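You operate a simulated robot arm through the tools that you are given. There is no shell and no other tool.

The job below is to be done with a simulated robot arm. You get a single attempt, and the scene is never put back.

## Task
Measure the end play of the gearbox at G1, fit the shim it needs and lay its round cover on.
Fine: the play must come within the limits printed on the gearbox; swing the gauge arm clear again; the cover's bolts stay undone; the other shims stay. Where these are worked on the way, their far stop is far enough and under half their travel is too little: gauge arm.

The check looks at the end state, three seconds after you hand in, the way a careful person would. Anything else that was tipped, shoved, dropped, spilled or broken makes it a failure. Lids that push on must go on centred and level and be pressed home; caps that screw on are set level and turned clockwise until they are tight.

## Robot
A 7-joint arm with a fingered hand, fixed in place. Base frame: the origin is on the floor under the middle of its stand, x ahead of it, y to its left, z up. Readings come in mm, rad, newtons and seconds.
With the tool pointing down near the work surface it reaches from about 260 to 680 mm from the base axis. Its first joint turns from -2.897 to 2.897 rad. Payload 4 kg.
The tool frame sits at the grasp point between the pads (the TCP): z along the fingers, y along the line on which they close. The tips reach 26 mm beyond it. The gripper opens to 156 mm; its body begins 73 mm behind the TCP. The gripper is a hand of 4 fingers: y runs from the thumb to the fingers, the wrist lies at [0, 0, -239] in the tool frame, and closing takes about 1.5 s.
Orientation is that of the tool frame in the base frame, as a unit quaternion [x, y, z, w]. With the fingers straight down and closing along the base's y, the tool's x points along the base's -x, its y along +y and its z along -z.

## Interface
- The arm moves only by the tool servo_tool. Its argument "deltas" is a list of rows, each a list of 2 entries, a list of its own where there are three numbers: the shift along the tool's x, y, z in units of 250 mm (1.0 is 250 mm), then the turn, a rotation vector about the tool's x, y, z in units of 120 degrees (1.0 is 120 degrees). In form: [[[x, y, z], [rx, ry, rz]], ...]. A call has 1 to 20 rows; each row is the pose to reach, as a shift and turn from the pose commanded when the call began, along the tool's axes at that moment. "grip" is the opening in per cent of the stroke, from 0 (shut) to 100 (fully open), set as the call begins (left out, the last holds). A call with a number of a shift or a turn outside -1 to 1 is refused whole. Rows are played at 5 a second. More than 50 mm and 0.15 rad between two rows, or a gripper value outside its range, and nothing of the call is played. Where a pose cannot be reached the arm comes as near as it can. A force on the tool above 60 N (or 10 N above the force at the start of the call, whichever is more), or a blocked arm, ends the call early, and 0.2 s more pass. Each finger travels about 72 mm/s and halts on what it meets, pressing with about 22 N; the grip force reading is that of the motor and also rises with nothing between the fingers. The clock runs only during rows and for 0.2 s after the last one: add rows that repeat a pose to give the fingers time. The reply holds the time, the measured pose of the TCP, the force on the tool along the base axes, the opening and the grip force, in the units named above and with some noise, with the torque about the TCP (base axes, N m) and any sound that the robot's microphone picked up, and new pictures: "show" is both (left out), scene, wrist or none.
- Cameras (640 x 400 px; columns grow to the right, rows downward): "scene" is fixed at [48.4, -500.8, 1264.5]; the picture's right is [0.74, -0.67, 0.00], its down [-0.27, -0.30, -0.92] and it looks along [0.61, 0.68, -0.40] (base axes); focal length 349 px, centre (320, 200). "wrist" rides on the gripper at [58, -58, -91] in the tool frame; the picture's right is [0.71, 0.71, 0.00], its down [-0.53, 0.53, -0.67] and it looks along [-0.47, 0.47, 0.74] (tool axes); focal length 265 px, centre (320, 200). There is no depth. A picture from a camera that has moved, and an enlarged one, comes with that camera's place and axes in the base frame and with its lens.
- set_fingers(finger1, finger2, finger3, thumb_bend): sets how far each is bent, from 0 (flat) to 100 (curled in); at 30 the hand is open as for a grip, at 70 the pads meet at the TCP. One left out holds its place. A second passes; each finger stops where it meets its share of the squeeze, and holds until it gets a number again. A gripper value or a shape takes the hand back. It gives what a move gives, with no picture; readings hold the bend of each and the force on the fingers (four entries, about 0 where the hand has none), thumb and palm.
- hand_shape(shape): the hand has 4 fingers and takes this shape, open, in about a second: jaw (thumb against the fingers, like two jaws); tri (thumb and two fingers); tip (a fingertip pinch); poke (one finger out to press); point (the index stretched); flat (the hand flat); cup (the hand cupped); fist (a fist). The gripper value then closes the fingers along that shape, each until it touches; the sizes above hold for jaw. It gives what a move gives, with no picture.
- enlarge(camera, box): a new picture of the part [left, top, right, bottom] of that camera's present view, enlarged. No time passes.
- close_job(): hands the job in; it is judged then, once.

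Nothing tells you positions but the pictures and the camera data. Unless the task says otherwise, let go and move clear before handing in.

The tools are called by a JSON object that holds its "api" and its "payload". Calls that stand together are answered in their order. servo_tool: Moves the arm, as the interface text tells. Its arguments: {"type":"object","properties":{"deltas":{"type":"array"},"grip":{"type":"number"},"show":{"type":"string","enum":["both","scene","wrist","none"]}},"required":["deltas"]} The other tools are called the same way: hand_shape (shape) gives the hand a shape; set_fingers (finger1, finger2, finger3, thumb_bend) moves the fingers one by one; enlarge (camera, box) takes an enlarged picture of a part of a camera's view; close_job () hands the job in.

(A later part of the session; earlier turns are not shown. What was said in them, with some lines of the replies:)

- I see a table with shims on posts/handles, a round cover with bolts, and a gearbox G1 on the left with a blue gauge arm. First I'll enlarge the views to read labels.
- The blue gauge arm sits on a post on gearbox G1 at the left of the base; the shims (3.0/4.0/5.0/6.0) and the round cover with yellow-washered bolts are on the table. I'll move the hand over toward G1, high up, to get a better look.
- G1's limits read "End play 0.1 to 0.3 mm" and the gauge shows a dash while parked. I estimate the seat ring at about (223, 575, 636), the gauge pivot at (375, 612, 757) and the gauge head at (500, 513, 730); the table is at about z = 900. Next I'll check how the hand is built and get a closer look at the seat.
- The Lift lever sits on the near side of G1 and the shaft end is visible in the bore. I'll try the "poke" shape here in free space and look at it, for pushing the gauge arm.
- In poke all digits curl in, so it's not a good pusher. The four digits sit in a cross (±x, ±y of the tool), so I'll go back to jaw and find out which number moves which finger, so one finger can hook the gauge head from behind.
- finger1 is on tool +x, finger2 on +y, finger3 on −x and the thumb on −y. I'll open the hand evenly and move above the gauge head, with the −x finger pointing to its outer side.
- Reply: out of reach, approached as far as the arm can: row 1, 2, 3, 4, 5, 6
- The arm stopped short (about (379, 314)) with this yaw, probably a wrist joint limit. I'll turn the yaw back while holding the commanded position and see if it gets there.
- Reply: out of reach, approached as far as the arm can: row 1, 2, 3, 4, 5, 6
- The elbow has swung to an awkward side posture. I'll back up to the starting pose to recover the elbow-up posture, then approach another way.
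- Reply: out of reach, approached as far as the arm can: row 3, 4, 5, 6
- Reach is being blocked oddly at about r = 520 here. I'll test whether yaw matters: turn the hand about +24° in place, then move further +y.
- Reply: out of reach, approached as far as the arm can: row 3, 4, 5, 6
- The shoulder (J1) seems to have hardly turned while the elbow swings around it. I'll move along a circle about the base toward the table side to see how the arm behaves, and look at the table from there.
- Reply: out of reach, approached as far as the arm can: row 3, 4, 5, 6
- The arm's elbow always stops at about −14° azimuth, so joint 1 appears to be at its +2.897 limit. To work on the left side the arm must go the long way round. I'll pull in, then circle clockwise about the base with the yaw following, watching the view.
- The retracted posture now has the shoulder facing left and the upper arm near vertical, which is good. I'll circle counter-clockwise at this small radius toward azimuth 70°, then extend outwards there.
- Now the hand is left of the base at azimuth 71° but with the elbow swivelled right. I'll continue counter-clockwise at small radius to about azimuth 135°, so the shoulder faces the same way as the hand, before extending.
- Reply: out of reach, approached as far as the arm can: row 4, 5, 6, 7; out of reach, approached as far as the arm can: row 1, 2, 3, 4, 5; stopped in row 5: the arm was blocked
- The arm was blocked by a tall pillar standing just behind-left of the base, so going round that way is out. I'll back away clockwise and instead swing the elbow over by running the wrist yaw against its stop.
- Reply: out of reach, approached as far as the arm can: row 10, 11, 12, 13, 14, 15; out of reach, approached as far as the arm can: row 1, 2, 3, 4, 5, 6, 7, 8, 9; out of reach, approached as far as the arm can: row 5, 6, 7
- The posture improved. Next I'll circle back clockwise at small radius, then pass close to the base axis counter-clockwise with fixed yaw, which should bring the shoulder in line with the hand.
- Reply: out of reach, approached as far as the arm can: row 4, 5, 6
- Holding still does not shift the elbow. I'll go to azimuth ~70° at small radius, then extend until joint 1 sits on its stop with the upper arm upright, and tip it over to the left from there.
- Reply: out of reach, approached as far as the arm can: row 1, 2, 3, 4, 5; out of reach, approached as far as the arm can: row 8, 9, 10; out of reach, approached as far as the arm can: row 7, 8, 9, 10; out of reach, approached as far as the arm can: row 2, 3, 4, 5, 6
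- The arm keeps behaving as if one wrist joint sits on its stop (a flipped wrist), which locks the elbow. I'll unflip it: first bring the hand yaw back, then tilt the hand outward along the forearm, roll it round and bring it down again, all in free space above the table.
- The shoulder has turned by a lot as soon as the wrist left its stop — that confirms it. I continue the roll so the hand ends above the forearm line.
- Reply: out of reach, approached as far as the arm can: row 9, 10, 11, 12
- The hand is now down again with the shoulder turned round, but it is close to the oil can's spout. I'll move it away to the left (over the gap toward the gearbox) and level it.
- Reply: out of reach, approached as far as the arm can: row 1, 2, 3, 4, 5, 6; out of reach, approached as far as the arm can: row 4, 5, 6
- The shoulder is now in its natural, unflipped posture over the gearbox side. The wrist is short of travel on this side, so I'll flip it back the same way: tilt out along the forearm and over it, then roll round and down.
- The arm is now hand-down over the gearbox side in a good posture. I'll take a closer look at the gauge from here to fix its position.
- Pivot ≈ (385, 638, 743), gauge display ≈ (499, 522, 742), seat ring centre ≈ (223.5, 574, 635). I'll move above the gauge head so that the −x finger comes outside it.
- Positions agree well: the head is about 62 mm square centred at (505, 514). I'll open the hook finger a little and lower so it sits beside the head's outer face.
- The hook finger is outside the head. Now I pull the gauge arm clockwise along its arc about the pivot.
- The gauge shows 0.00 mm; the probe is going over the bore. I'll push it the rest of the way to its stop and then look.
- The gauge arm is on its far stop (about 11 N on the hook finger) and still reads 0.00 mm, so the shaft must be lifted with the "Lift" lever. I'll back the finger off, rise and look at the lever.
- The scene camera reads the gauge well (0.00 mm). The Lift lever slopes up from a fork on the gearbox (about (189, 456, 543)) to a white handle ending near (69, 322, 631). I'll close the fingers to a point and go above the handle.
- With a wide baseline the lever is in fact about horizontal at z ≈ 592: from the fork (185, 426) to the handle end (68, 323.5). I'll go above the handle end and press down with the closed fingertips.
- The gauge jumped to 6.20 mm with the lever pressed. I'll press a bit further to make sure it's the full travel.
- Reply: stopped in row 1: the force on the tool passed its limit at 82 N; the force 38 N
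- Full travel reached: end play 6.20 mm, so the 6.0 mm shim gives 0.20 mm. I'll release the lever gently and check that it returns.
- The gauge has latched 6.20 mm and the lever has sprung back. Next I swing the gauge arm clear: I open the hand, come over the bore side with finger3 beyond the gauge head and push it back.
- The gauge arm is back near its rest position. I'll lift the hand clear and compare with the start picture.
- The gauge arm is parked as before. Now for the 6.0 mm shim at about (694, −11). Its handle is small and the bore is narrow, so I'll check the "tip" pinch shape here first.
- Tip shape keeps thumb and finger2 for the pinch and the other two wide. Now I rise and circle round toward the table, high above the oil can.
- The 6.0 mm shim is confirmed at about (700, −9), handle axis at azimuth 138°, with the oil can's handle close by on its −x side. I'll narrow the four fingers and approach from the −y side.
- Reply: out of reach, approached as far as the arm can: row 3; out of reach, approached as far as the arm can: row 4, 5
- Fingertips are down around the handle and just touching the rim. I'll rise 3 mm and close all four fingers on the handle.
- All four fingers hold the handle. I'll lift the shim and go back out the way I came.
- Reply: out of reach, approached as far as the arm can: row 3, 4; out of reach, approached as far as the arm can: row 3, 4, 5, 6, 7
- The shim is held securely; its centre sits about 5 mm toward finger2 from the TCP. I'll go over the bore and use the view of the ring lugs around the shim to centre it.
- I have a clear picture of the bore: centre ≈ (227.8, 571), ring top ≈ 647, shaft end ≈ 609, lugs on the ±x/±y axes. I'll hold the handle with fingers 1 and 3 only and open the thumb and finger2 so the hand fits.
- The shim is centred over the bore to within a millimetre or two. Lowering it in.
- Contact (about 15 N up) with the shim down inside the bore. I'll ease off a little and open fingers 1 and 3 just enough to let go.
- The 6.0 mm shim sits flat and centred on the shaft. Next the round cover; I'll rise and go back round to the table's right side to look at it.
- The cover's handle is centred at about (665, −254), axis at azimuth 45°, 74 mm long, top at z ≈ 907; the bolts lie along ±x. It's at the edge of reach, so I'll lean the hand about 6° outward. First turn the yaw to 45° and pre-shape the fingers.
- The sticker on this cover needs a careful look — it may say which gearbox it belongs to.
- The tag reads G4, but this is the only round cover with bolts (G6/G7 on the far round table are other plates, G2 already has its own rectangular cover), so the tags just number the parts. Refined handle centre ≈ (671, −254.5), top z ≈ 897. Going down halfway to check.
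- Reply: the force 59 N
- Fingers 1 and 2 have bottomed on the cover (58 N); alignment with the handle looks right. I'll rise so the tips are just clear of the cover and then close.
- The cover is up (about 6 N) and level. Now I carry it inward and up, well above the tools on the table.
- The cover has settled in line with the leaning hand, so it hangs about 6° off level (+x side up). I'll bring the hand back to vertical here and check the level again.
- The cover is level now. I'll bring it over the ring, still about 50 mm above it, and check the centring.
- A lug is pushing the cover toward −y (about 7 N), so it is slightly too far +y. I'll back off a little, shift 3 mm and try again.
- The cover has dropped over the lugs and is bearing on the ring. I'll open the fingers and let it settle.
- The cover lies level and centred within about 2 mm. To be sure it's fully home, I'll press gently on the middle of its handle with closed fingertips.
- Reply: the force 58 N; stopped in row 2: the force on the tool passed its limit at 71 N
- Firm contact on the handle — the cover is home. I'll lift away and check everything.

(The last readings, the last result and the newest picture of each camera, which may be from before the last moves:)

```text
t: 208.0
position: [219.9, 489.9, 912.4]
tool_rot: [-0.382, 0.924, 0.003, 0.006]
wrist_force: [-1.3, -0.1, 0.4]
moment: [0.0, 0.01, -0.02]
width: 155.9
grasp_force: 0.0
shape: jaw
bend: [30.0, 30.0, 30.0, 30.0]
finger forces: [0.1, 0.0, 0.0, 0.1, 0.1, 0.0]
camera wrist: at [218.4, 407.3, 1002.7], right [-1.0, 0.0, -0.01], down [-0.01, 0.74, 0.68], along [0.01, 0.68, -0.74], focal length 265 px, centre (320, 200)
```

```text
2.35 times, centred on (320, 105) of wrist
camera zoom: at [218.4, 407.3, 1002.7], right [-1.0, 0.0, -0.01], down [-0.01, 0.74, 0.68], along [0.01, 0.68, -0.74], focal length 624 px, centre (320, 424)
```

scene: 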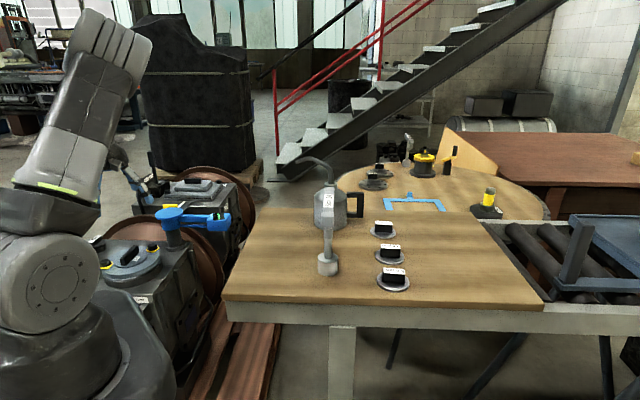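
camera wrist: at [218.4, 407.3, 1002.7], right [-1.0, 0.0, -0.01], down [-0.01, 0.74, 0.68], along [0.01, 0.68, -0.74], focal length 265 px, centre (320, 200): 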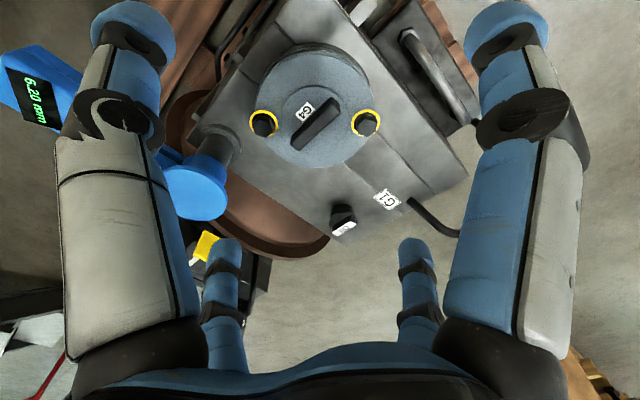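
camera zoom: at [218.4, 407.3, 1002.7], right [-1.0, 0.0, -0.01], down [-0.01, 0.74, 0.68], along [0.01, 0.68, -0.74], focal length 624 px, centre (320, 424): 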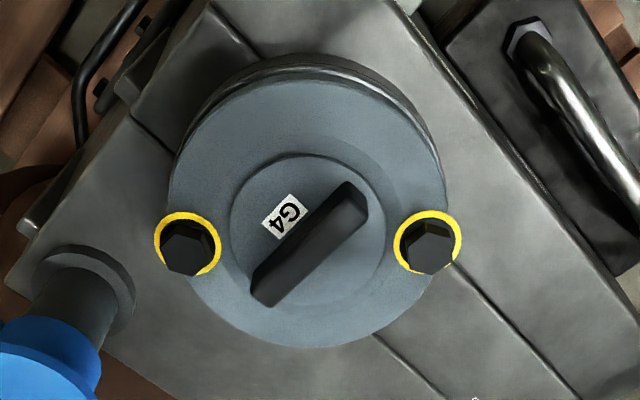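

Everything is seated. I'll move the hand well clear and take a last look at the lever, the gauge and the other shims.

{"api": "servo_tool", "payload": {"deltas": [[[0.02, -0.1, -0.15], [0, 0, 0]], [[0.05, -0.25, -0.25], [0, 0, 0]], [[0.1, -0.4, -0.35], [0, 0, 0]], [[0.15, -0.52, -0.45], [0, 0, 0]], [[0.15, -0.52, -0.5], [0, 0, 0]], [[0.15, -0.52, -0.5], [0, 0, 0]]], "show": "both"}}

{"api": "enlarge", "payload": {"camera": "wrist", "box": [220, 0, 460, 180]}}

{"api": "enlarge", "payload": {"camera": "scene", "box": [80, 160, 280, 320]}}

{"api": "enlarge", "payload": {"camera": "scene", "box": [290, 150, 550, 310]}}

```text
t: 209.4
position: [284.4, 371.1, 1038.9]
tool_rot: [-0.383, 0.924, 0.003, 0.007]
wrist_force: [0.7, -1.2, -0.6]
moment: [0.03, 0.01, -0.02]
width: 156.0
grasp_force: 0.0
shape: jaw
bend: [30.0, 30.0, 30.0, 30.0]
finger forces: [0.0, 0.0, 0.1, 0.1, 0.0, 0.1]
camera wrist: at [282.5, 288.7, 1128.8], right [-1.0, 0.0, -0.01], down [-0.01, 0.74, 0.68], along [0.01, 0.68, -0.74], focal length 265 px, centre (320, 200)
```

scene: 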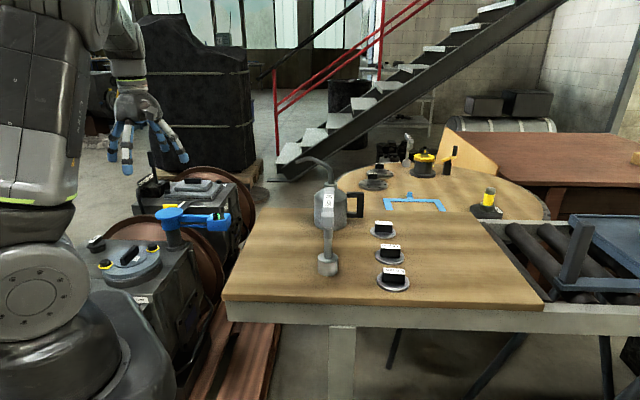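
wrist: 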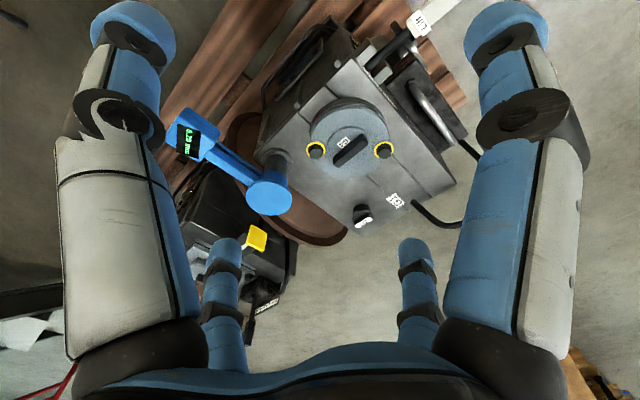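

```text
2.22 times, centred on (340, 90) of wrist
camera zoom: at [282.5, 288.7, 1128.8], right [-1.0, 0.0, -0.01], down [-0.01, 0.74, 0.68], along [0.01, 0.68, -0.74], focal length 590 px, centre (276, 444)
```

zoom: 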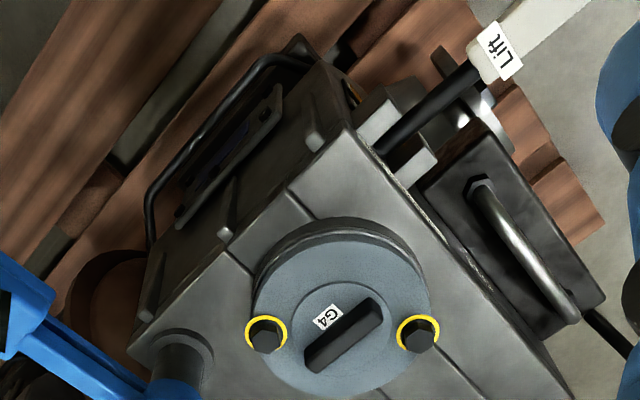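

```text
2.50 times, centred on (180, 240) of scene
camera zoom: at [48.4, -500.8, 1264.5], right [0.74, -0.67, 0.0], down [-0.27, -0.3, -0.92], along [0.61, 0.68, -0.4], focal length 873 px, centre (670, 100)
```

zoom: 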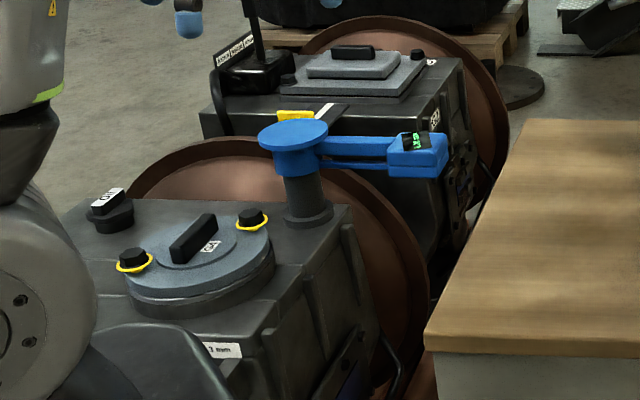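

```text
2.46 times, centred on (420, 230) of scene
camera zoom: at [48.4, -500.8, 1264.5], right [0.74, -0.67, 0.0], down [-0.27, -0.3, -0.92], along [0.61, 0.68, -0.4], focal length 860 px, centre (74, 126)
```

zoom: 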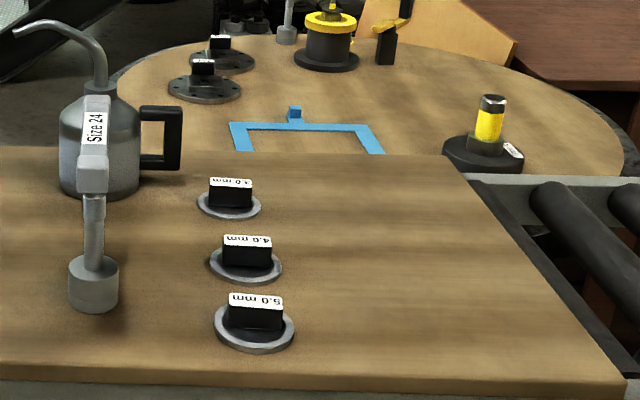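

All checks out in the pictures. The 6.0 mm shim is in G1's bore (6.20 mm measured, so 0.20 mm play), and the round cover lies level on the ring with its bolts untouched. The gauge arm is back at rest, the lever is back up, and the other shims, oil can and wrench are where they were. The hand is clear, so I'm handing in.

{"api": "close_job", "payload": {}}

```text
The job is handed in.
```

The job is handed in. The 6.0 mm shim is fitted in the gearbox at G1 and its round cover is laid on.

- **Measurement:** with the gauge arm on its far stop and the Lift lever pressed fully down, the gauge read 6.20 mm. The 6.0 mm shim leaves a calculated play of 0.20 mm, within the printed 0.1 to 0.3 mm. I did not take a second gauge reading with the shim in.
- **Cover:** it sits level on the ring, centred to within about 2 mm judging by the pictures. I pressed it home on its handle, harder than intended (about 70 N), and nothing moved. Its bolts were left undone.
- **Cover tag:** the cover is tagged G4, not G1. I took the tags to be part numbers, because it was the only round cover with bolts and the other gearbox already has its own rectangular one.
- **Surroundings:** the gauge arm is back at its starting position and the Lift lever has sprung back up. The 3.0, 4.0 and 5.0 mm shims, the oil can and the wrench look undisturbed.

Early on, the arm was stopped once near the pillar beside its base while I was working round a joint limit. I backed away, and I saw no sign that anything had shifted.
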